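You operate a simulated robot arm through the tools that you are given. There is no shell and no other tool.

The job below is to be done with a simulated robot arm. You get a single attempt, and the scene is never put back.

Task
Band the framed pallet and pull the band to 80 N.
Fine: seat the clip from the tray in its pocket, feed the band round, shut the grey lever, then pump the orange handle, and no higher.

The check looks at the end state, three seconds after you hand in, the way a careful person would. Anything else that was tipped, shoved, dropped, spilled or broken makes it a failure.

Robot
A 7-joint arm with a fingered hand, fixed in place. Base frame: the origin is at the foot of the arm, x ahead of it, y to its left, z up. Readings come in cm, degrees, newtons and seconds.
With the tool pointing down near the work surface it reaches from about 10 to 64 cm from the base axis. Its first joint turns from -69.0 to 172.0 degrees. Payload 3.2 kg.
Tool frame: the origin (TCP) lies between the finger pads and is the grasp point; the fingertips stand 2.6 cm ahead of it; z points along the fingers, y is the line along which they close. Largest opening 8.8 cm; the body of the gripper starts 3 cm behind the TCP. The gripper is a hand of 5 fingers: y runs from the thumb to the fingers, the wrist lies at [-1.6, -10.8, -17.2] in the tool frame, and closing takes about 1.5 s.
Orientation is told as [roll, pitch, yaw] about the base's x, y, z axes, in that order, counted from this pose: with the fingers straight down and the wrist toward the robot, the tool's x, y and z point along [0, 1, 0], [1, 0, 0] and [0, 0, -1] of the base frame.

Tools
- The arm moves only by the tool jog_arm. Its argument "moves" is a list of rows, each an object (a shift or turn left out is 0, a gripper value left out holds the last) with "dp": the shift along the tool's x, y, z in cm, a list of three; "dr": the turn, a rotation vector about the tool's x, y, z in degrees, a list of three. In form: [{"dp": [tx, ty, tz], "dr": [rx, ry, rz]}, ...]. A call has 1 to 20 rows; each row shifts and turns the commanded pose from where the row before left it, along the tool's axes as they then stand. "grip" is the opening, from 0 (shut) to 1 (fully open), set as the call begins (left out, the last holds). Rows are played at 5 a second. More than 5 cm and 8.6 degrees between two rows, or a gripper value outside its range, and nothing of the call is played. A pose out of reach is approached as far as the arm can. The call stops where the force on the tool passes 70 N (or 10 N more than at its start, if that is more) or the arm is blocked; 0.2 s more then pass. Each finger travels about 7.2 cm/s and halts on what it meets, pressing with about 26 N; the grip force reading is that of the motor and also rises with nothing between the fingers. The clock runs only during rows and for 0.2 s after the last one: add rows that do not move to give the fingers time. It gives the time, the measured TCP pose, the force on the tool (base axes), the opening and the grip force at its end, in the units of the frame above (readings bear some noise), with the torque about the TCP (base axes, N m) and any sound that the robot's microphone picked up, and new pictures: "views" is both (left out), scene, wrist or none.
- Cameras (640 x 400 px; columns grow to the right, rows downward): "scene" is fixed at [4.7, 64.89, 139.41]; the picture's right is [-0.94, -0.34, 0.00], its down [-0.16, 0.43, -0.89] and it looks along [0.30, -0.84, -0.46] (base axes); focal length 320 px, centre (320, 200). "wrist" rides on the gripper at [6.7, -9.7, -11.7] in the tool frame; the picture's right is [-0.71, 0.33, -0.62], its down [-0.65, -0.65, 0.39] and it looks along [-0.28, 0.68, 0.68] (tool axes); focal length 234 px, centre (320, 200). There is no depth. A picture from a camera that has moved, and an enlarged one, comes with that camera's place and axes in the base frame and with its lens.
- raise_lower(by): slides the trunk up (or, below 0, down) by that many cm; the arm rides with it, the base frame stays. It gives what a move gives, with no picture.
- move_fingers(index, middle, ring, little, thumb_bend, thumb_turn): sets how far each is bent, from 0 (flat) to 1 (curled in); at 0.3 the hand is open as for a grip, at 0.7 the pads meet at the TCP. One left out holds its place. A second passes; each finger stops where it meets its share of the squeeze, and holds until it gets a number again. A gripper value or a shape takes the hand back. It gives what a move gives, with no picture; readings hold the bend of each and the force on index, middle, ring, little, thumb and palm. thumb_turn goes from beside the hand (0) to across from the fingers (1), as for a grip.
- hand_shape(shape): the hand has 5 fingers and takes this shape, open, in about a second: jaw (thumb against the fingers, like two jaws); tri (thumb and two fingers); tip (a fingertip pinch); poke (one finger out to press); point (the index stretched); flat (the hand flat); cup (the hand cupped); fist (a fist). The gripper value then closes the fingers along that shape, each until it touches; the sizes above hold for jaw. It gives what a move gives, with no picture.
- close_up(camera, box): a new picture of the part [left, top, right, bottom] of that camera's present view, enlarged. It takes no simulated time.
- close_job(): hands the job in; it is judged then, once.

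Places have to be worked out from the pictures, the camera data and where the tool is seen. Open the gripper and draw the arm clear of the work before you hand the job in, unless the task says otherwise.

The tools are called after "Request:" as a command line: name --argument value ..., lists and objects as JSON in quotes. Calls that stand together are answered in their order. jog_arm: Moves the arm, as the interface text tells. Its arguments: {"type":"object","properties":{"moves":{"type":"array"},"grip":{"type":"number"},"views":{"type":"string","enum":["both","scene","wrist","none"]}},"required":["moves"]} The other tools are called the same way: raise_lower (by) slides the trunk up or down; hand_shape (shape) gives the hand a shape; move_fingers (index, middle, ring, little, thumb_bend, thumb_turn) moves the fingers one by one; close_up (camera, box) takes an enlarged picture of a part of a camera's view; close_job () hands the job in.

At the start:

```text
time_s: 0.0
position: [36.38, -14.31, 112.02]
tcp_rot: [0.0, -0.1, 0.0]
wrist_force: [-0.6, 0.8, 0.4]
wrist_torque: [0.02, -0.03, -0.01]
finger_gap: 8.76
grip_force: 0.1
shape: jaw
bend: [0.3, 0.3, 0.3, 0.3, 0.3, 0.97]
finger forces: [0.0, 0.0, 0.0, 0.0, 0.1, 0.0]
trunk travel left (down, up): [-67.5, 16.5]
```

scene: 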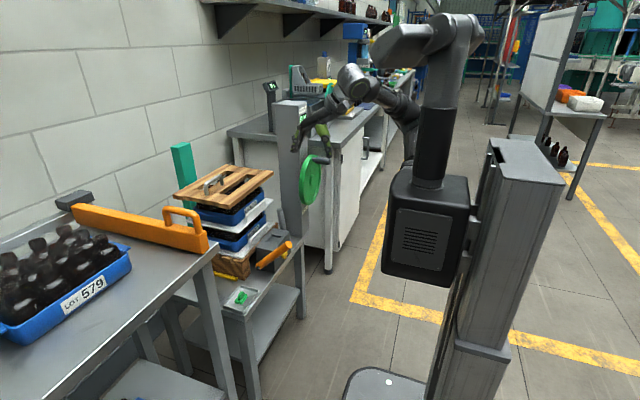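
wrist: 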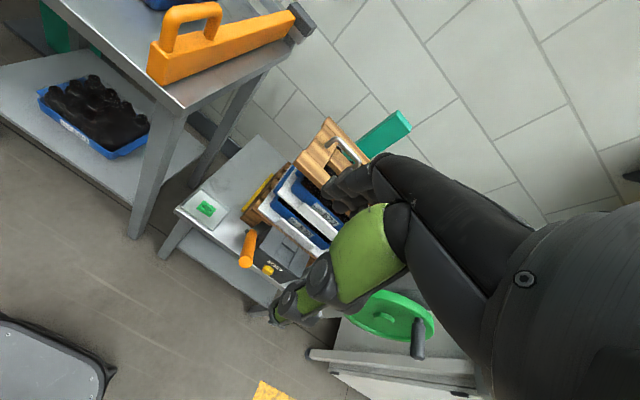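

I start by looking closer at the pallet, the tool and the tray from both cameras, before moving anything.

Request:
close_up --camera "scene" --box '[160, 130, 340, 320]'

Request:
close_up --camera "wrist" --box '[160, 90, 440, 330]'

Request:
close_up --camera "scene" --box '[210, 220, 310, 320]'

Request:
close_up --camera "wrist" --box '[170, 180, 310, 300]'

```text
2.11 times, centred on (250, 225) of scene
camera zoom: at [4.7, 64.89, 139.41], right [-0.94, -0.34, 0.0], down [-0.16, 0.43, -0.89], along [0.3, -0.84, -0.46], focal length 674 px, centre (467, 147)
```

zoom: 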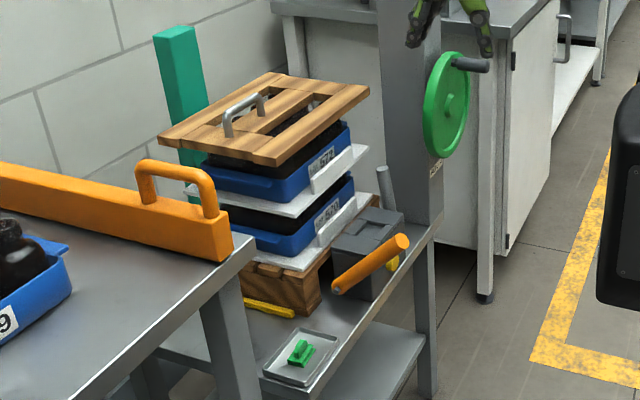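

```text
1.67 times, centred on (300, 210) of wrist
camera zoom: at [26.69, -7.7, 123.79], right [0.33, -0.71, 0.62], down [-0.65, -0.65, -0.39], along [0.68, -0.28, -0.68], focal length 390 px, centre (353, 183)
```

zoom: 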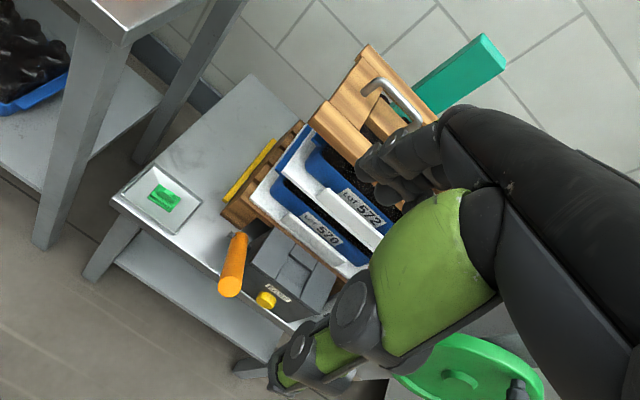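

```text
4.00 times, centred on (260, 270) of scene
camera zoom: at [4.7, 64.89, 139.41], right [-0.94, -0.34, 0.0], down [-0.16, 0.43, -0.89], along [0.3, -0.84, -0.46], focal length 1281 px, centre (560, -80)
```

zoom: 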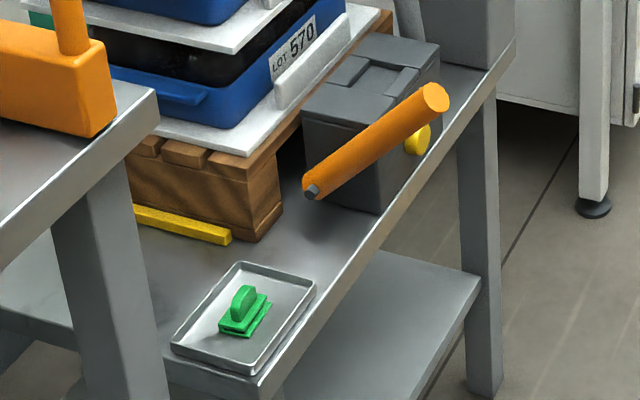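

```text
3.33 times, centred on (240, 240) of wrist
camera zoom: at [26.69, -7.7, 123.79], right [0.33, -0.71, 0.62], down [-0.65, -0.65, -0.39], along [0.68, -0.28, -0.68], focal length 781 px, centre (587, 67)
```

zoom: 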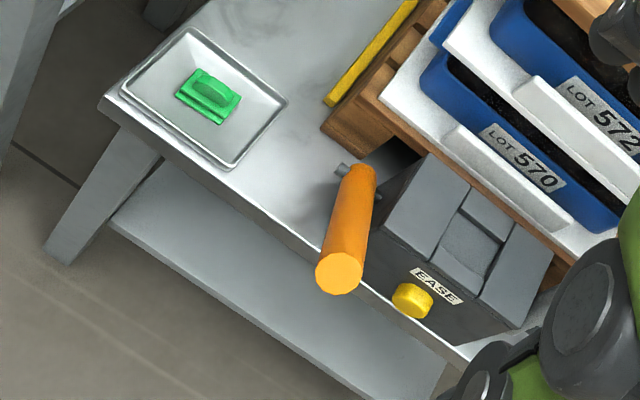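

Rough triangulation puts the clip near (58.6, -5, 58.7), the orange handle pivot near (59, -17, 62) with its tip at (46, -18, 76), and the wheel near (49, -47, 88). I first lower the trunk a bit, where there is nothing below the hand, to get better views.

Request:
raise_lower --by -15

Request:
jog_arm --moves '[{"dp": [-4, -3, 0]}, {"dp": [-4, -3, 0]}, {"dp": [-4, -3, 0]}, {"dp": [-4, -3, 0]}]'

```text
time_s: 1.8
position: [36.52, -14.25, 97.18]
tcp_rot: [0.1, 0.0, 0.1]
wrist_force: [-0.6, 0.1, -1.0]
wrist_torque: [0.05, -0.02, 0.0]
finger_gap: 8.76
grip_force: 0.1
shape: jaw
bend: [0.3, 0.3, 0.3, 0.3, 0.3, 0.97]
finger forces: [0.0, 0.1, 0.0, 0.0, 0.1, 0.0]
trunk travel left (down, up): [-52.5, 31.5]
```

```text
time_s: 2.8
position: [24.87, -30.0, 97.17]
tcp_rot: [-0.1, 0.0, 0.1]
wrist_force: [0.9, -0.1, 0.5]
wrist_torque: [0.03, -0.01, 0.0]
finger_gap: 8.77
grip_force: 0.1
shape: jaw
bend: [0.3, 0.3, 0.3, 0.3, 0.3, 0.97]
finger forces: [0.0, 0.0, 0.1, 0.1, 0.0, 0.0]
out of reach, approached as far as the arm can: row 3
trunk travel left (down, up): [-52.5, 31.5]
camera wrist: at [15.16, -23.45, 108.75], right [0.33, -0.71, 0.62], down [-0.65, -0.65, -0.39], along [0.68, -0.28, -0.68], focal length 234 px, centre (320, 200)
```

scene: 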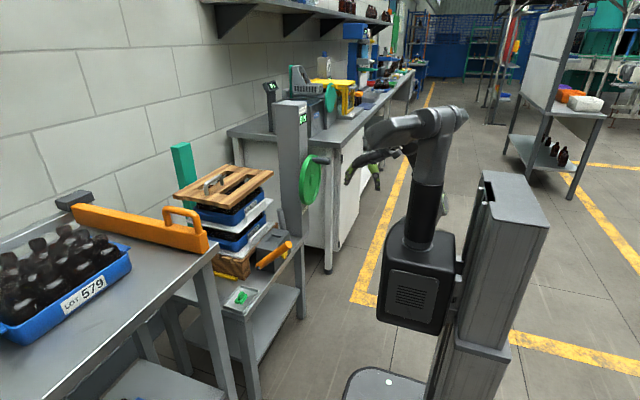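
wrist: 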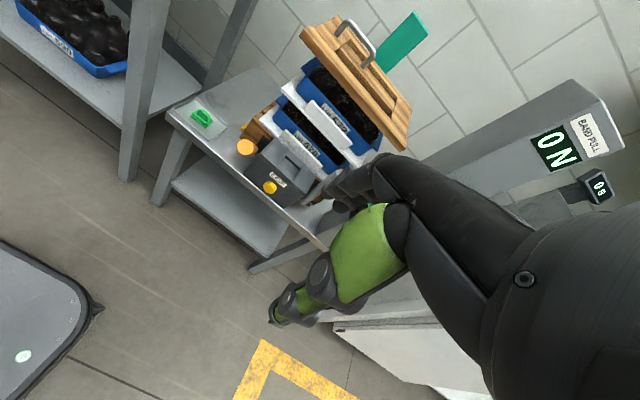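

The pillar carries a "BAND PULL … N" display, seen from both cameras. I zoom in on it and on the box.

Request:
close_up --camera "scene" --box '[240, 80, 340, 142]'

Request:
close_up --camera "wrist" --box '[160, 90, 352, 210]'

Request:
close_up --camera "scene" --box '[210, 180, 338, 260]'

Request:
close_up --camera "wrist" --box '[480, 80, 640, 220]'

```text
6.40 times, centred on (290, 111) of scene
camera zoom: at [4.7, 64.89, 139.41], right [-0.94, -0.34, 0.0], down [-0.16, 0.43, -0.89], along [0.3, -0.84, -0.46], focal length 2049 px, centre (512, 770)
```

zoom: 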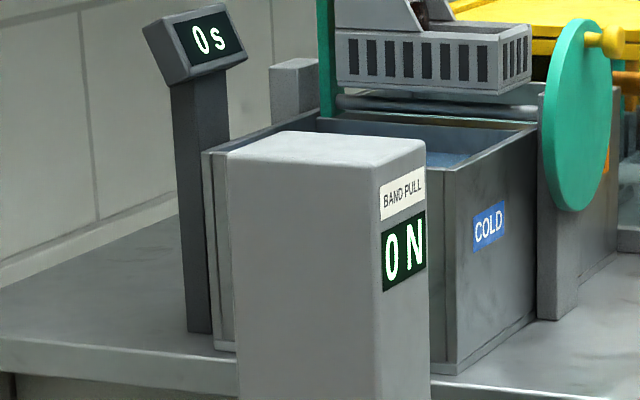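

```text
3.33 times, centred on (256, 150) of wrist
camera zoom: at [15.16, -23.45, 108.75], right [0.33, -0.71, 0.62], down [-0.65, -0.65, -0.39], along [0.68, -0.28, -0.68], focal length 781 px, centre (533, 367)
```

zoom: 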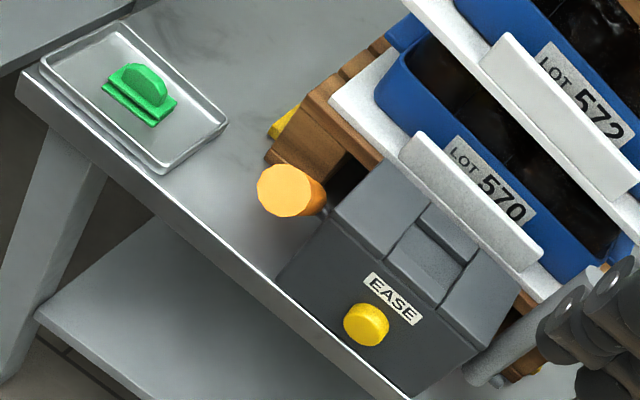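

```text
5.00 times, centred on (274, 220) of scene
camera zoom: at [4.7, 64.89, 139.41], right [-0.94, -0.34, 0.0], down [-0.16, 0.43, -0.89], along [0.3, -0.84, -0.46], focal length 1601 px, centre (550, 100)
```

zoom: 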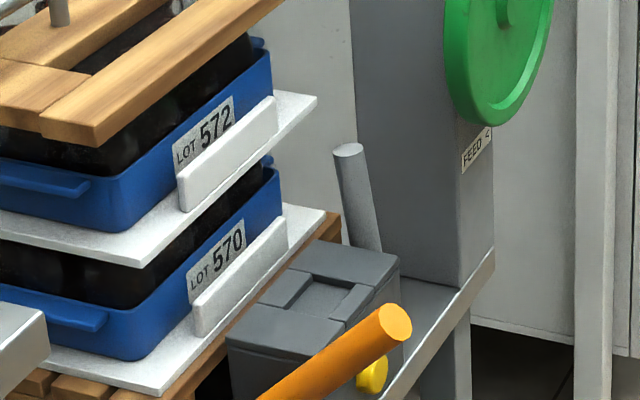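

```text
2.86 times, centred on (560, 150) of wrist
camera zoom: at [15.16, -23.45, 108.75], right [0.33, -0.71, 0.62], down [-0.65, -0.65, -0.39], along [0.68, -0.28, -0.68], focal length 669 px, centre (-366, 343)
```

zoom: 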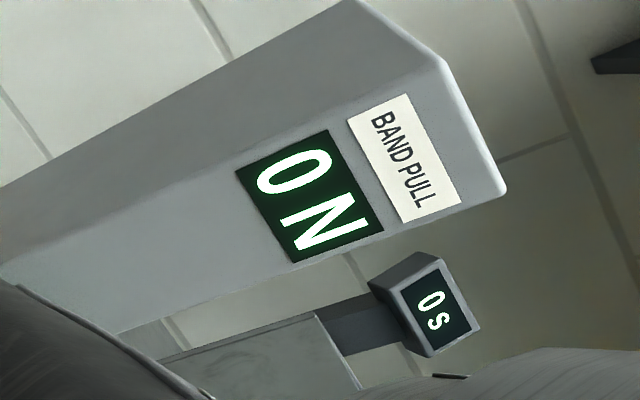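

The display reads 0 N and faces me. The box's top is about x 54.6–62, y −36 to −22, z 67; the pocket is near (58.3, −29); the tabletop is at z≈58. I lower the trunk further and move toward the tray with clearance to look closely at the clip.

Request:
raise_lower --by -15

Request:
jog_arm --moves '[{"dp": [4.5, 0, 0]}, {"dp": [4.5, 0, 0]}, {"dp": [4.5, 0, 0]}, {"dp": [4.5, 0, 0]}, {"dp": [4.5, 0, 0]}, {"dp": [2.5, 4, 0]}, {"dp": [0, 4.8, 0]}, {"dp": [0, 4.8, 0]}, {"dp": [0, 4.8, 0]}, {"dp": [0, 4.8, 0]}]'

```text
time_s: 4.5
position: [25.24, -30.01, 82.18]
tcp_rot: [0.0, 0.0, 0.2]
wrist_force: [0.3, 0.6, 0.4]
wrist_torque: [-0.02, 0.01, 0.0]
finger_gap: 8.81
grip_force: 0.1
shape: jaw
bend: [0.3, 0.3, 0.3, 0.3, 0.3, 0.97]
finger forces: [0.0, 0.1, 0.0, 0.0, 0.1, 0.0]
trunk travel left (down, up): [-37.5, 46.5]
```

```text
time_s: 6.7
position: [48.34, -4.98, 82.23]
tcp_rot: [-0.1, -0.1, 0.1]
wrist_force: [0.0, 0.2, -0.1]
wrist_torque: [0.01, -0.04, -0.01]
finger_gap: 8.8
grip_force: 0.1
shape: jaw
bend: [0.3, 0.3, 0.3, 0.3, 0.3, 0.97]
finger forces: [0.0, 0.0, 0.0, 0.0, 0.0, 0.1]
trunk travel left (down, up): [-37.5, 46.5]
camera wrist: at [38.48, 1.66, 93.72], right [0.33, -0.71, 0.63], down [-0.65, -0.65, -0.39], along [0.68, -0.28, -0.68], focal length 234 px, centre (320, 200)
```

scene: 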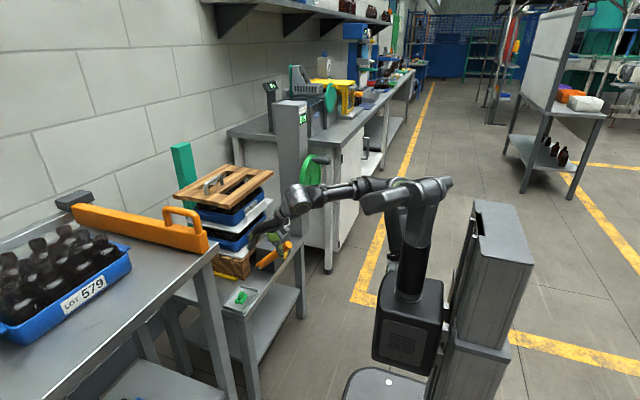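
wrist: 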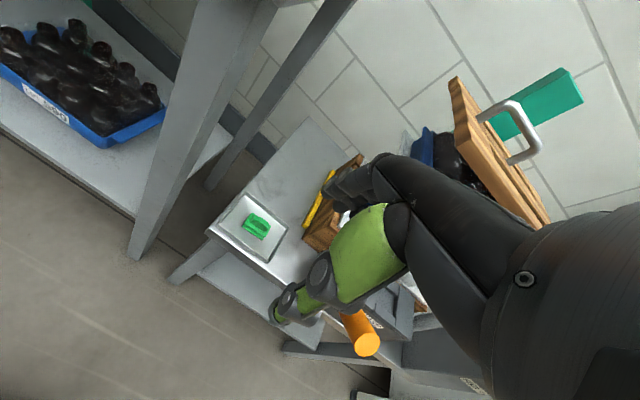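

The tray and clip are clearly visible at left; I zoom into the clip in both views.

Request:
close_up --camera "wrist" --box '[200, 180, 320, 270]'

Request:
close_up --camera "scene" --box '[215, 275, 275, 315]'

```text
4.44 times, centred on (260, 225) of wrist
camera zoom: at [38.48, 1.66, 93.72], right [0.33, -0.71, 0.63], down [-0.65, -0.65, -0.39], along [0.68, -0.28, -0.68], focal length 1041 px, centre (587, 89)
```

zoom: 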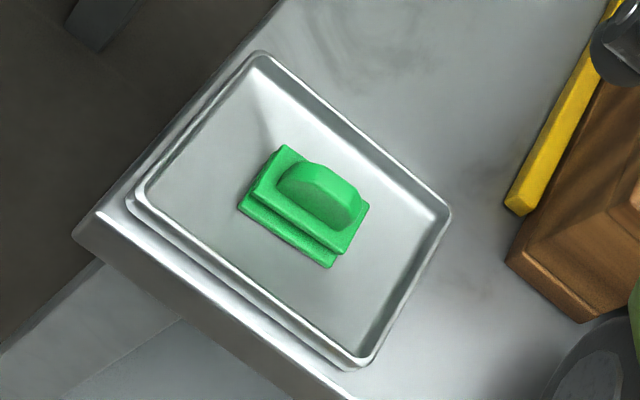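

```text
10.00 times, centred on (245, 295) of scene
camera zoom: at [4.7, 64.89, 139.41], right [-0.94, -0.34, 0.0], down [-0.16, 0.43, -0.89], along [0.3, -0.84, -0.46], focal length 3202 px, centre (1070, -750)
```

zoom: 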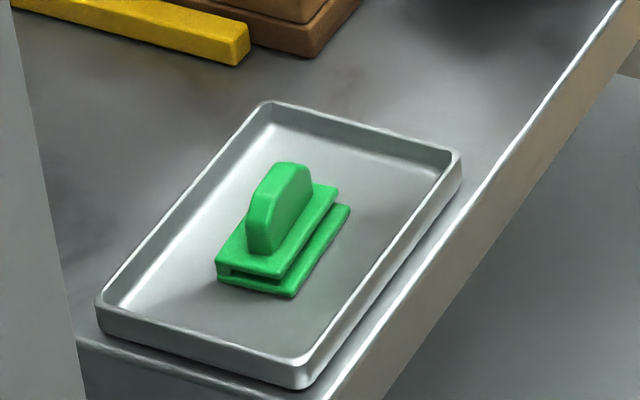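

The clip is two plates with a slot open toward the robot and a tab on top, turned roughly 4–5° from the tray. I try the fingertip pinch here in free space and look at the hand.

Request:
hand_shape --shape "tip"

Request:
jog_arm --moves '[{"dp": [0, 0, 0]}]' --views "wrist"

Request:
close_up --camera "wrist" --box '[200, 130, 440, 330]'

Request:
jog_arm --moves '[{"dp": [0, 0, 0]}, {"dp": [0, 0, 0]}, {"dp": [0, 0, 0]}, {"dp": [0, 0, 0]}, {"dp": [0, 0, 0]}, {"dp": [0, 0, 0]}, {"dp": [0, 0, 0]}, {"dp": [0, 0, 0]}]' --grip 0 --views "wrist"

Request:
close_up --camera "wrist" --box '[200, 130, 440, 330]'

```text
time_s: 7.6
position: [48.08, -5.01, 82.07]
tcp_rot: [0.0, -0.1, 0.2]
wrist_force: [0.7, 0.7, -0.8]
wrist_torque: [-0.01, 0.03, -0.01]
finger_gap: 8.8
grip_force: 0.0
shape: tip
bend: [0.3, 0.98, 0.99, 0.99, 0.3, 0.97]
finger forces: [0.1, 0.0, 0.0, 0.0, 0.1, 0.1]
trunk travel left (down, up): [-37.5, 46.5]
```

```text
time_s: 8.0
position: [48.29, -4.89, 82.05]
tcp_rot: [0.0, 0.0, 0.1]
wrist_force: [-0.4, -0.4, -0.1]
wrist_torque: [0.01, 0.01, -0.02]
finger_gap: 8.79
grip_force: 0.1
shape: tip
bend: [0.3, 0.98, 0.99, 0.99, 0.3, 0.97]
finger forces: [0.0, 0.0, 0.0, 0.0, 0.0, 0.0]
trunk travel left (down, up): [-37.5, 46.5]
camera wrist: at [38.39, 1.65, 93.74], right [0.33, -0.71, 0.62], down [-0.65, -0.65, -0.39], along [0.68, -0.28, -0.68], focal length 234 px, centre (320, 200)
```

wrist: 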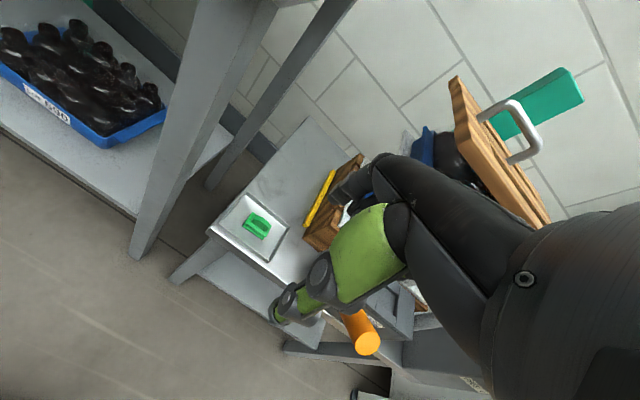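

```text
2.00 times, centred on (320, 230) of wrist
camera zoom: at [38.39, 1.65, 93.74], right [0.33, -0.71, 0.62], down [-0.65, -0.65, -0.39], along [0.68, -0.28, -0.68], focal length 468 px, centre (320, 140)
```

zoom: 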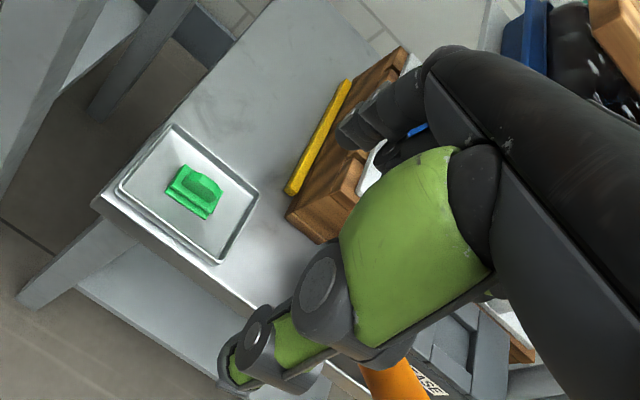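

```text
time_s: 9.8
position: [48.32, -4.96, 82.11]
tcp_rot: [0.1, 0.0, 0.1]
wrist_force: [0.3, -0.3, 0.2]
wrist_torque: [-0.03, -0.01, 0.01]
finger_gap: 0.01
grip_force: 25.4
shape: tip
bend: [0.7, 1.0, 1.0, 1.0, 0.82, 1.0]
finger forces: [0.1, 0.0, 0.0, 0.0, 0.0, 0.1]
trunk travel left (down, up): [-37.5, 46.5]
camera wrist: at [38.39, 1.66, 93.74], right [0.33, -0.71, 0.62], down [-0.65, -0.65, -0.39], along [0.68, -0.28, -0.68], focal length 234 px, centre (320, 200)
```

wrist: 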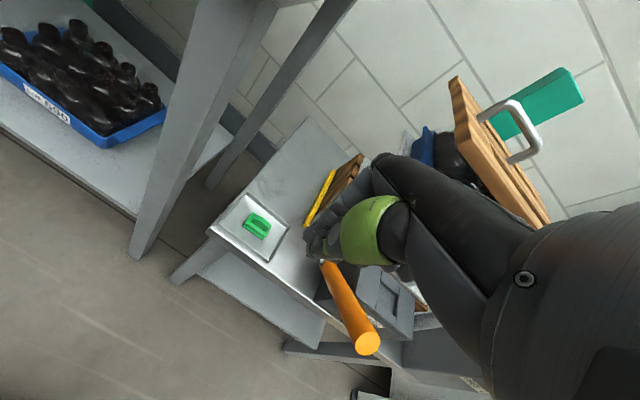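

```text
2.00 times, centred on (320, 230) of wrist
camera zoom: at [38.39, 1.66, 93.74], right [0.33, -0.71, 0.62], down [-0.65, -0.65, -0.39], along [0.68, -0.28, -0.68], focal length 468 px, centre (320, 140)
```

zoom: 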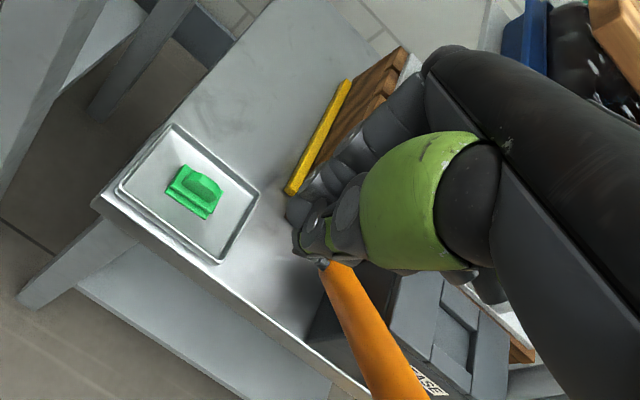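

With the hand closed the box top becomes visible past it; I zoom on the pocket and the lever area.

Request:
close_up --camera "wrist" --box '[330, 240, 450, 330]'

Request:
close_up --camera "scene" --box '[250, 190, 330, 250]'

```text
4.44 times, centred on (390, 285) of wrist
camera zoom: at [38.39, 1.66, 93.74], right [0.33, -0.71, 0.62], down [-0.65, -0.65, -0.39], along [0.68, -0.28, -0.68], focal length 1041 px, centre (9, -178)
```

zoom: 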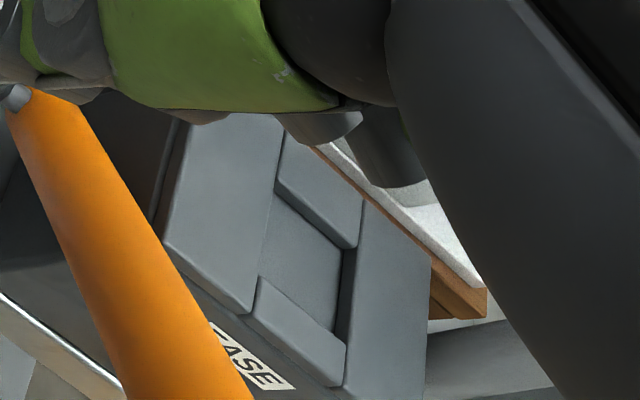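

```text
6.67 times, centred on (290, 220) of scene
camera zoom: at [4.7, 64.89, 139.41], right [-0.94, -0.34, 0.0], down [-0.16, 0.43, -0.89], along [0.3, -0.84, -0.46], focal length 2135 px, centre (520, 67)
```

zoom: 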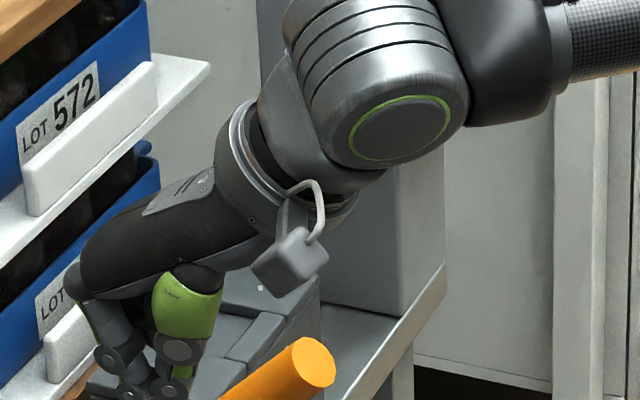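

The pocket is a rectangular recess about x 56.4–60.2, y −31.2 to −26.2, long along y like the clip. I move above the clip with a slight yaw and a part-opened pinch, staying high for a check.

Request:
jog_arm --moves '[{"dp": [0, 4, 0]}, {"dp": [0, 4, 0], "dr": [0, 0, -3.5]}, {"dp": [0.5, 1.5, 4]}, {"dp": [0, 0, 4]}, {"dp": [0, 0, 0]}]' --grip 0.4

Request:
close_up --camera "wrist" --box '[220, 180, 364, 270]'

Request:
close_up --camera "scene" --box '[205, 250, 285, 300]'

```text
time_s: 11.0
position: [57.81, -4.27, 74.15]
tcp_rot: [0.0, 0.0, 3.7]
wrist_force: [-0.1, -0.2, 0.4]
wrist_torque: [-0.03, 0.03, -0.04]
finger_gap: 3.46
grip_force: 0.0
shape: tip
bend: [0.54, 0.98, 0.99, 0.99, 0.38, 1.0]
finger forces: [0.1, 0.0, 0.0, 0.0, 0.0, 0.0]
trunk travel left (down, up): [-37.5, 46.5]
camera wrist: at [47.53, 1.65, 85.82], right [0.38, -0.69, 0.62], down [-0.61, -0.69, -0.39], along [0.7, -0.24, -0.68], focal length 234 px, centre (320, 200)
```

scene: 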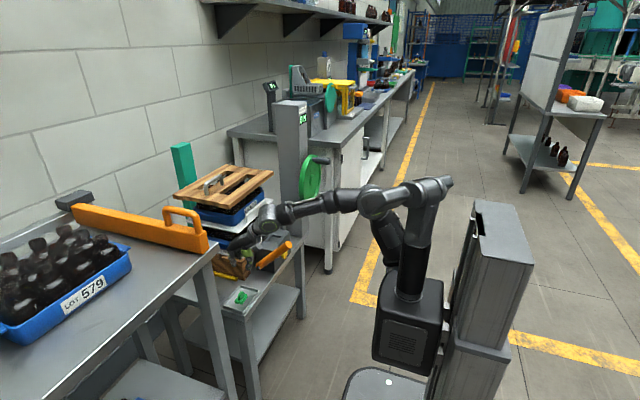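
wrist: 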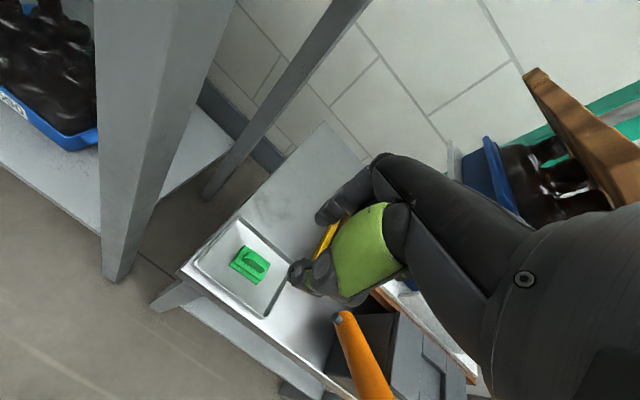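

```text
4.44 times, centred on (292, 225) of wrist
camera zoom: at [47.53, 1.65, 85.82], right [0.38, -0.69, 0.62], down [-0.61, -0.69, -0.39], along [0.7, -0.24, -0.68], focal length 1041 px, centre (444, 89)
```

zoom: 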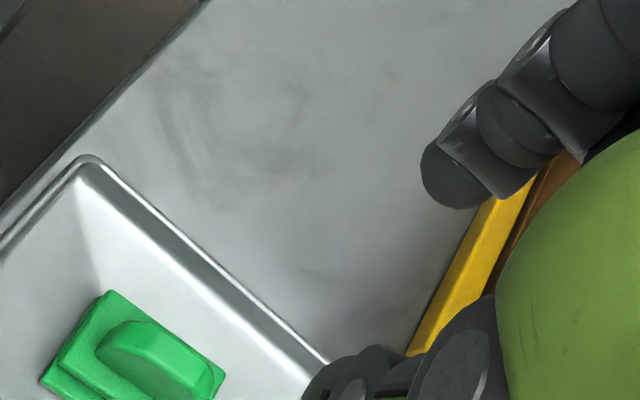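

```text
8.00 times, centred on (245, 275) of scene
camera zoom: at [4.7, 64.89, 139.41], right [-0.94, -0.34, 0.0], down [-0.16, 0.43, -0.89], along [0.3, -0.84, -0.46], focal length 2562 px, centre (920, -400)
```

zoom: 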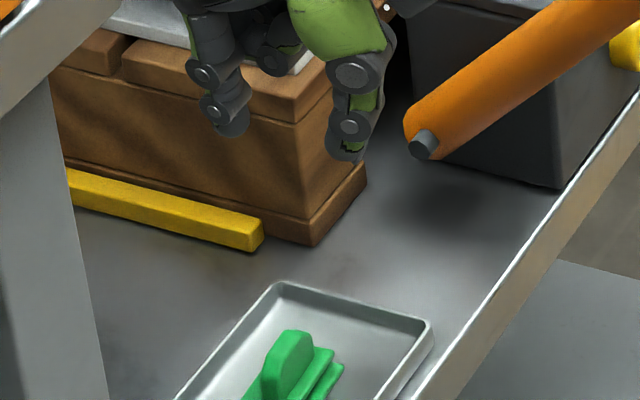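

The fingertips straddle the right region; I take a better-centred look at the clip from here to refine its place.

Request:
close_up --camera "wrist" --box '[200, 225, 296, 285]'

Request:
close_up --camera "wrist" --box '[380, 280, 500, 400]'

```text
6.67 times, centred on (248, 255) of wrist
camera zoom: at [47.53, 1.65, 85.82], right [0.38, -0.69, 0.62], down [-0.61, -0.69, -0.39], along [0.7, -0.24, -0.68], focal length 1561 px, centre (800, -167)
```

zoom: 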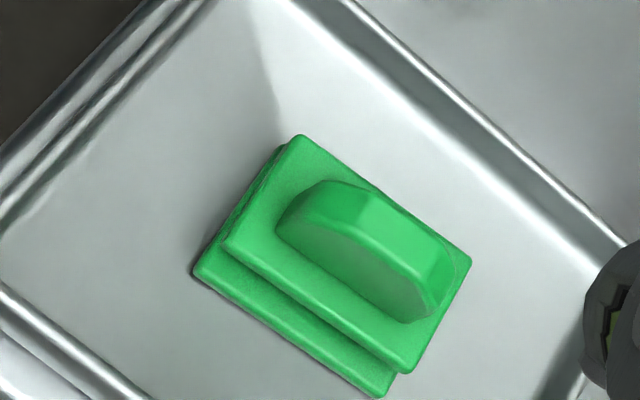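

```text
3.33 times, centred on (440, 340) of wrist
camera zoom: at [47.53, 1.65, 85.82], right [0.38, -0.69, 0.62], down [-0.61, -0.69, -0.39], along [0.7, -0.24, -0.68], focal length 781 px, centre (-80, -267)
```

zoom: 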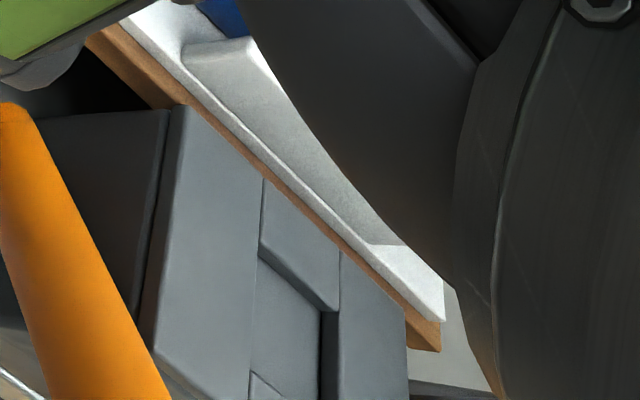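

From two wrist views plus the scene view the tabletop looks nearer z≈56, so the clip centre is about (60, −5) with its top plate near 57.5. I go down partway, corrected, and look again.

Request:
jog_arm --moves '[{"dp": [-0.8, 2.1, 1], "dr": [0, 0, -0.9]}, {"dp": [0, 0, 3.5]}, {"dp": [0, 0, 3.5]}, {"dp": [0, 0, 0]}]' --grip 0.4

Request:
close_up --camera "wrist" --box '[220, 200, 364, 300]'

Request:
close_up --camera "scene" --box '[205, 265, 285, 315]'

```text
time_s: 12.0
position: [59.77, -5.08, 66.08]
tcp_rot: [-0.1, -0.1, 4.4]
wrist_force: [0.2, 0.5, 0.2]
wrist_torque: [0.02, -0.01, -0.05]
finger_gap: 3.49
grip_force: 0.0
shape: tip
bend: [0.54, 0.98, 0.99, 0.99, 0.38, 1.0]
finger forces: [0.0, 0.1, 0.1, 0.1, 0.1, 0.0]
trunk travel left (down, up): [-37.5, 46.5]
camera wrist: at [49.59, 0.82, 77.71], right [0.39, -0.68, 0.62], down [-0.6, -0.7, -0.39], along [0.7, -0.22, -0.68], focal length 234 px, centre (320, 200)
```

scene: 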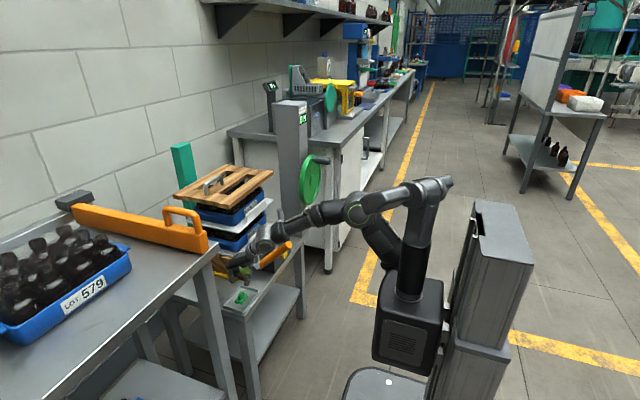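
wrist: 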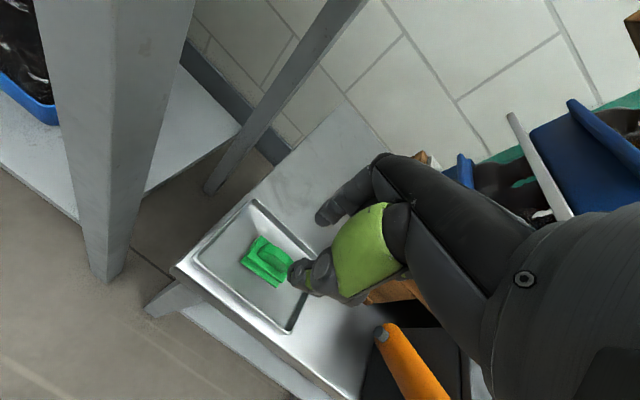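

```text
4.00 times, centred on (292, 250) of wrist
camera zoom: at [49.59, 0.82, 77.71], right [0.39, -0.68, 0.62], down [-0.6, -0.7, -0.39], along [0.7, -0.22, -0.68], focal length 937 px, centre (432, 0)
```

zoom: 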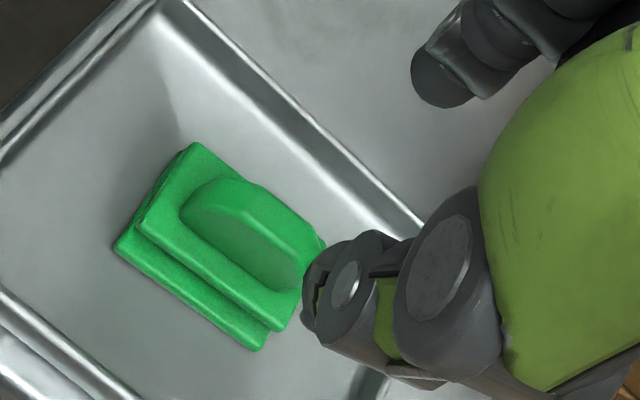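

```text
8.00 times, centred on (245, 290) of scene
camera zoom: at [4.7, 64.89, 139.41], right [-0.94, -0.34, 0.0], down [-0.16, 0.43, -0.89], along [0.3, -0.84, -0.46], focal length 2562 px, centre (920, -520)
```

zoom: 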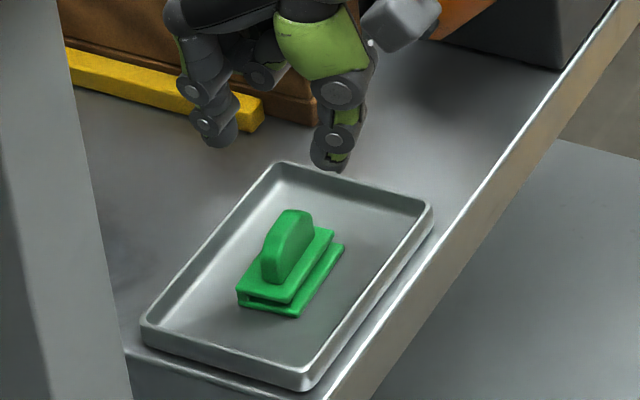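

The midpoint between fingertips lines up with the tab in the scene view when projected down. I go down 4 cm more and check.

Request:
jog_arm --moves '[{"dp": [0, 0, 2]}, {"dp": [0, 0, 2]}, {"dp": [0, 0, 0]}]' --views "none"

Request:
close_up --camera "wrist" --box '[220, 200, 364, 300]'

Request:
close_up --camera "scene" --box '[205, 265, 285, 315]'

```text
time_s: 12.8
position: [59.93, -5.07, 61.98]
tcp_rot: [0.0, 0.0, 4.5]
wrist_force: [-0.2, 0.7, 0.5]
wrist_torque: [0.01, 0.04, 0.0]
finger_gap: 3.47
grip_force: 0.0
shape: tip
bend: [0.54, 0.98, 0.99, 0.99, 0.38, 1.0]
finger forces: [0.0, 0.0, 0.0, 0.1, 0.0, 0.0]
trunk travel left (down, up): [-37.5, 46.5]
```

```text
4.00 times, centred on (292, 250) of wrist
camera zoom: at [49.63, 0.85, 73.74], right [0.39, -0.68, 0.62], down [-0.6, -0.7, -0.39], along [0.7, -0.22, -0.68], focal length 937 px, centre (432, 0)
```

zoom: 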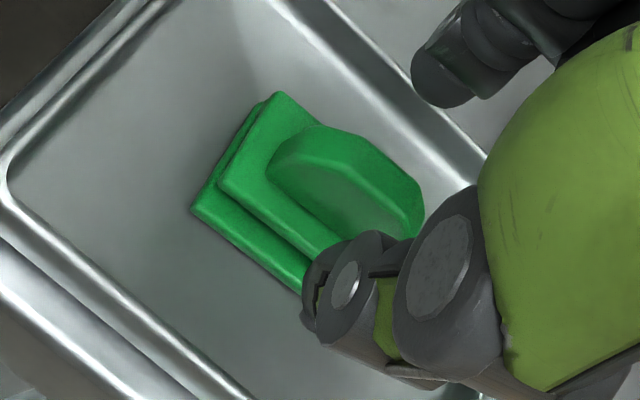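

```text
8.00 times, centred on (245, 290) of scene
camera zoom: at [4.7, 64.89, 139.41], right [-0.94, -0.34, 0.0], down [-0.16, 0.43, -0.89], along [0.3, -0.84, -0.46], focal length 2562 px, centre (920, -520)
```

zoom: 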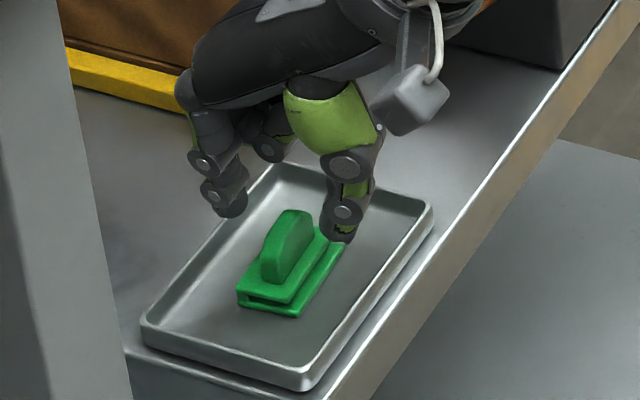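

Vertical baseline gives the top plate at z≈57.0 and centre about (60.3, −5.1). I narrow the opening so the tips would land over the plate beside the tab, shift 0.3 cm in x, and go down in small steps.

Request:
jog_arm --moves '[{"dp": [0, 0.3, 0]}, {"dp": [0, 0, 0]}, {"dp": [0, 0, 0.5]}, {"dp": [0, 0, 0.5]}, {"dp": [0, 0, 0]}]' --grip 0.25 --views "none"

Request:
close_up --camera "wrist" --box '[240, 180, 384, 280]'

Request:
close_up --camera "scene" --box '[205, 265, 285, 315]'

```text
time_s: 14.0
position: [60.22, -4.87, 61.11]
tcp_rot: [0.0, 0.0, 4.5]
wrist_force: [0.1, 0.0, 0.2]
wrist_torque: [0.01, 0.03, -0.02]
finger_gap: 2.22
grip_force: 0.0
shape: tip
bend: [0.59, 0.98, 0.99, 0.99, 0.45, 1.0]
finger forces: [0.0, 0.0, 0.0, 0.1, 0.1, 0.0]
trunk travel left (down, up): [-37.5, 46.5]
```

```text
4.00 times, centred on (312, 230) of wrist
camera zoom: at [49.94, 0.87, 72.75], right [0.39, -0.68, 0.62], down [-0.6, -0.7, -0.39], along [0.7, -0.22, -0.68], focal length 937 px, centre (352, 80)
```

zoom: 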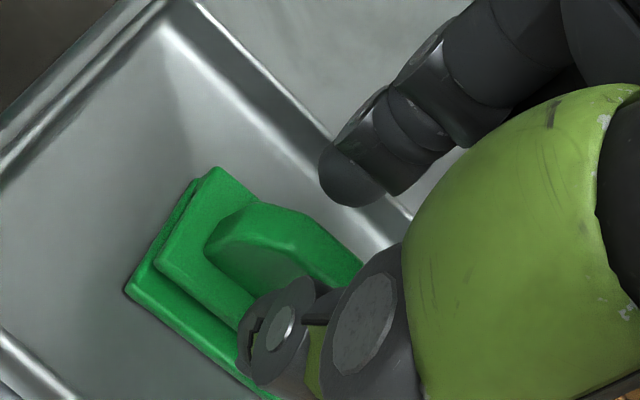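

```text
8.00 times, centred on (245, 290) of scene
camera zoom: at [4.7, 64.89, 139.41], right [-0.94, -0.34, 0.0], down [-0.16, 0.43, -0.89], along [0.3, -0.84, -0.46], focal length 2562 px, centre (920, -520)
```

zoom: 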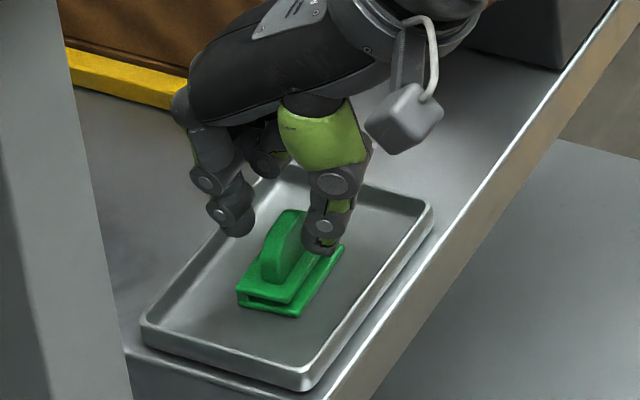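

Fingers straddle the tab well. I continue down in small steps watching the force.

Request:
jog_arm --moves '[{"dp": [0.2, 0, 0.3]}, {"dp": [0, 0, 0.3]}, {"dp": [0, 0, 0.2]}, {"dp": [0, 0, 0]}]' --views "none"

Request:
close_up --camera "wrist" --box '[240, 180, 384, 280]'

Request:
close_up --camera "scene" --box '[221, 280, 269, 310]'

```text
time_s: 15.0
position: [60.35, -4.78, 60.27]
tcp_rot: [-0.1, -0.1, 4.5]
wrist_force: [0.6, 0.0, -0.1]
wrist_torque: [0.0, -0.01, -0.02]
finger_gap: 2.21
grip_force: 0.0
shape: tip
bend: [0.59, 0.98, 0.99, 0.99, 0.45, 1.0]
finger forces: [0.0, 0.1, 0.0, 0.0, 0.0, 0.1]
trunk travel left (down, up): [-37.5, 46.5]
```

```text
4.00 times, centred on (312, 230) of wrist
camera zoom: at [49.93, 1.09, 71.94], right [0.39, -0.68, 0.62], down [-0.6, -0.7, -0.39], along [0.7, -0.22, -0.68], focal length 937 px, centre (352, 80)
```

zoom: 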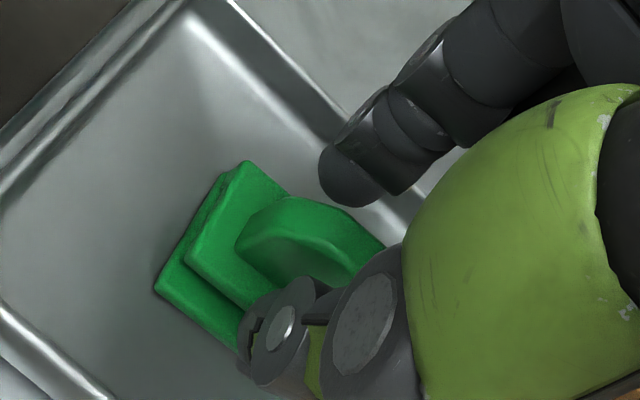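

```text
13.33 times, centred on (245, 295) of scene
camera zoom: at [4.7, 64.89, 139.41], right [-0.94, -0.34, 0.0], down [-0.16, 0.43, -0.89], along [0.3, -0.84, -0.46], focal length 4270 px, centre (1320, -1067)
```

zoom: 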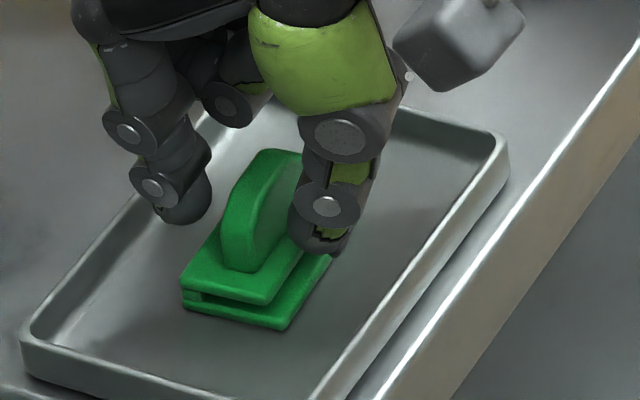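

Still free; the thumb and index are on either side of the tab. I go down another 0.6 cm and then close.

Request:
jog_arm --moves '[{"dp": [0.2, 0, 0.3]}, {"dp": [0, 0, 0.3]}, {"dp": [0, 0, 0]}]' --views "none"

Request:
close_up --camera "scene" --box '[221, 280, 269, 310]'

```text
time_s: 15.8
position: [60.22, -4.54, 59.71]
tcp_rot: [0.1, 0.0, 4.5]
wrist_force: [-0.2, 0.9, 0.5]
wrist_torque: [0.0, 0.02, -0.02]
finger_gap: 2.22
grip_force: 0.1
shape: tip
bend: [0.59, 0.98, 0.99, 0.99, 0.45, 1.0]
finger forces: [0.0, 0.0, 0.0, 0.1, 0.3, 0.0]
trunk travel left (down, up): [-37.5, 46.5]
```

```text
13.33 times, centred on (245, 295) of scene
camera zoom: at [4.7, 64.89, 139.41], right [-0.94, -0.34, 0.0], down [-0.16, 0.43, -0.89], along [0.3, -0.84, -0.46], focal length 4270 px, centre (1320, -1067)
```

zoom: 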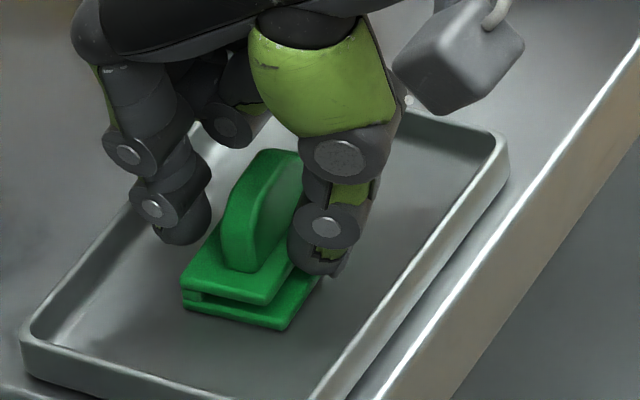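

The thumb is just grazing; fingers sit around the tab's middle. Now I close the pinch.

Request:
jog_arm --moves '[{"dp": [0, 0, 0]}, {"dp": [0, 0, 0]}, {"dp": [0, 0, 0]}, {"dp": [0, 0, 0]}, {"dp": [0, 0, 0]}, {"dp": [0, 0, 0]}]' --grip 0 --views "none"

Request:
close_up --camera "scene" --box '[221, 280, 269, 310]'

Request:
close_up --camera "wrist" --box '[240, 180, 384, 280]'

```text
time_s: 17.2
position: [60.21, -4.56, 59.94]
tcp_rot: [-0.1, -0.2, 4.5]
wrist_force: [1.6, 0.0, 7.8]
wrist_torque: [0.07, -0.15, -0.07]
finger_gap: 0.69
grip_force: 25.9
shape: tip
bend: [0.67, 1.0, 1.0, 1.0, 0.83, 1.0]
finger forces: [32.1, 0.0, 0.0, 0.0, 25.1, 0.1]
trunk travel left (down, up): [-37.5, 46.5]
```

```text
13.33 times, centred on (245, 295) of scene
camera zoom: at [4.7, 64.89, 139.41], right [-0.94, -0.34, 0.0], down [-0.16, 0.43, -0.89], along [0.3, -0.84, -0.46], focal length 4270 px, centre (1320, -1067)
```

zoom: 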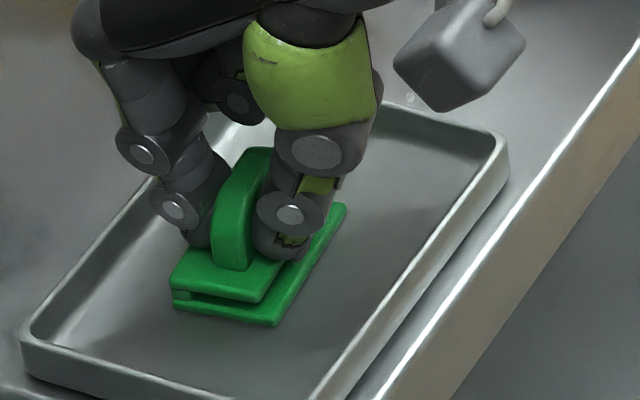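

```text
4.00 times, centred on (312, 230) of wrist
camera zoom: at [49.86, 1.27, 71.51], right [0.38, -0.68, 0.62], down [-0.6, -0.7, -0.39], along [0.7, -0.22, -0.68], focal length 937 px, centre (352, 80)
```

zoom: 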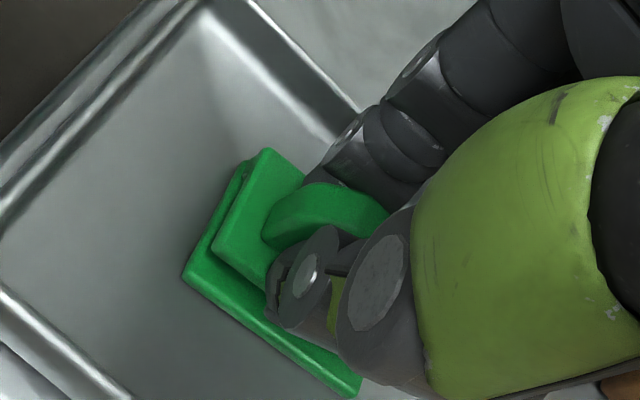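

The tab is pinched at 0.7 cm with ~26 N. I lift slowly and check that the clip comes along.

Request:
jog_arm --moves '[{"dp": [0, 0, -0.5]}, {"dp": [0, 0, -1]}, {"dp": [0, 0, -2]}, {"dp": [0, 0, -2]}, {"dp": [0, 0, -2]}, {"dp": [0, 0, 0]}]' --views "none"

Request:
close_up --camera "scene" --box '[213, 265, 277, 305]'

Request:
close_up --camera "wrist" --box '[240, 180, 384, 280]'

```text
time_s: 18.6
position: [60.19, -4.47, 67.24]
tcp_rot: [0.1, 0.0, 4.5]
wrist_force: [-0.4, 0.0, -0.4]
wrist_torque: [0.05, 0.02, 0.0]
finger_gap: 0.61
grip_force: 25.7
shape: tip
bend: [0.68, 1.0, 1.0, 1.0, 0.83, 1.0]
finger forces: [26.5, 0.1, 0.1, 0.0, 26.1, 0.0]
trunk travel left (down, up): [-37.5, 46.5]
```

```text
10.00 times, centred on (245, 285) of scene
camera zoom: at [4.7, 64.89, 139.41], right [-0.94, -0.34, 0.0], down [-0.16, 0.43, -0.89], along [0.3, -0.84, -0.46], focal length 3202 px, centre (1070, -650)
```

zoom: 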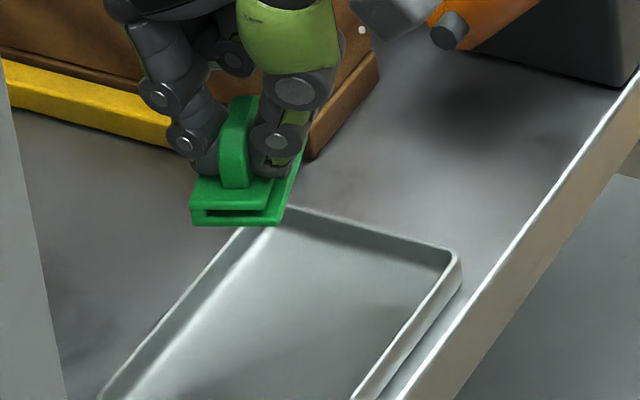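

```text
4.00 times, centred on (312, 230) of wrist
camera zoom: at [49.87, 1.3, 78.9], right [0.39, -0.68, 0.62], down [-0.6, -0.7, -0.39], along [0.7, -0.22, -0.68], focal length 937 px, centre (352, 80)
```

zoom: 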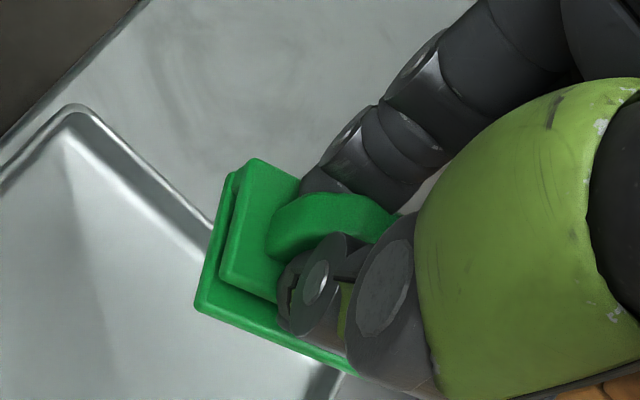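

The clip is held but seems to have rotated somewhat. I look at it in more detail.

Request:
close_up --camera "scene" --box '[222, 270, 254, 290]'

Request:
close_up --camera "wrist" --box '[270, 200, 350, 250]'

```text
16.00 times, centred on (238, 280) of scene
camera zoom: at [4.7, 64.89, 139.41], right [-0.94, -0.34, 0.0], down [-0.16, 0.43, -0.89], along [0.3, -0.84, -0.46], focal length 5123 px, centre (1632, -1080)
```

zoom: 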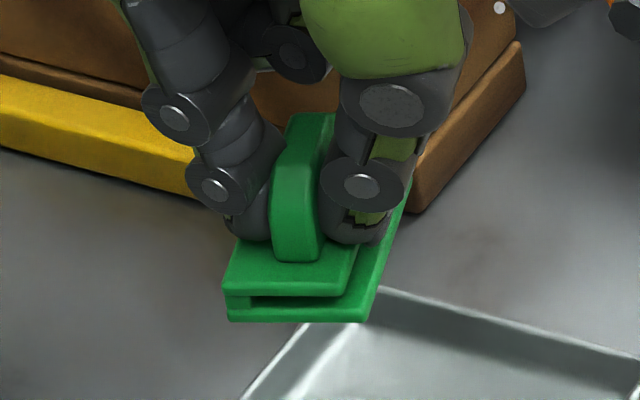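

```text
8.00 times, centred on (310, 225) of wrist
camera zoom: at [49.87, 1.3, 78.9], right [0.39, -0.68, 0.62], down [-0.6, -0.7, -0.39], along [0.7, -0.22, -0.68], focal length 1873 px, centre (400, 0)
```

zoom: 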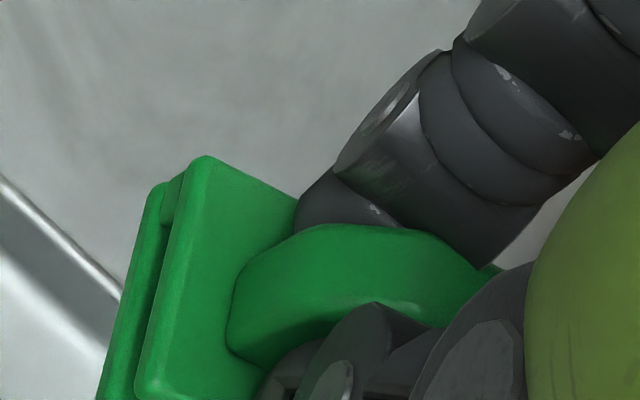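

Measured edge lengths show the clip hanging with its +y end about 20° low, because I pinched it toward its −y end. I set it back in the tray, let it level, and re-pinch about 0.6 cm further toward +y.

Request:
jog_arm --moves '[{"dp": [0, 0, 3]}, {"dp": [0, 0, 2.5]}, {"dp": [0, 0, 0.7]}, {"dp": [0, 0, 0.5]}, {"dp": [0, 0, 0.5]}, {"dp": [0, 0, 0]}]' --views "none"

Request:
close_up --camera "scene" --box '[221, 280, 269, 310]'

```text
time_s: 20.0
position: [60.03, -4.54, 59.97]
tcp_rot: [0.0, 0.0, 4.5]
wrist_force: [-0.4, 0.1, -0.2]
wrist_torque: [-0.04, 0.0, 0.0]
finger_gap: 0.57
grip_force: 25.9
shape: tip
bend: [0.68, 1.0, 1.0, 1.0, 0.83, 1.0]
finger forces: [26.1, 0.0, 0.1, 0.0, 25.9, 0.0]
trunk travel left (down, up): [-37.5, 46.5]
```

```text
13.33 times, centred on (245, 295) of scene
camera zoom: at [4.7, 64.89, 139.41], right [-0.94, -0.34, 0.0], down [-0.16, 0.43, -0.89], along [0.3, -0.84, -0.46], focal length 4270 px, centre (1320, -1067)
```

zoom: 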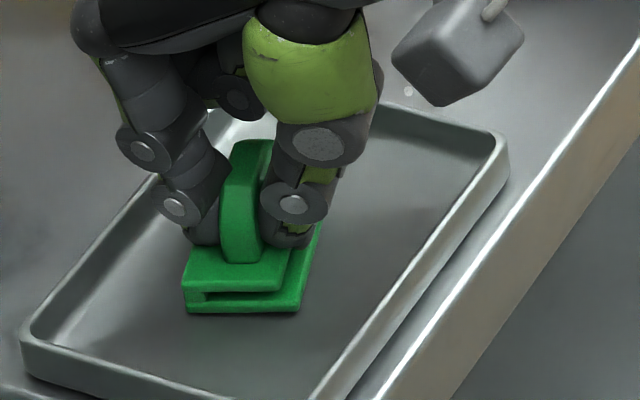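

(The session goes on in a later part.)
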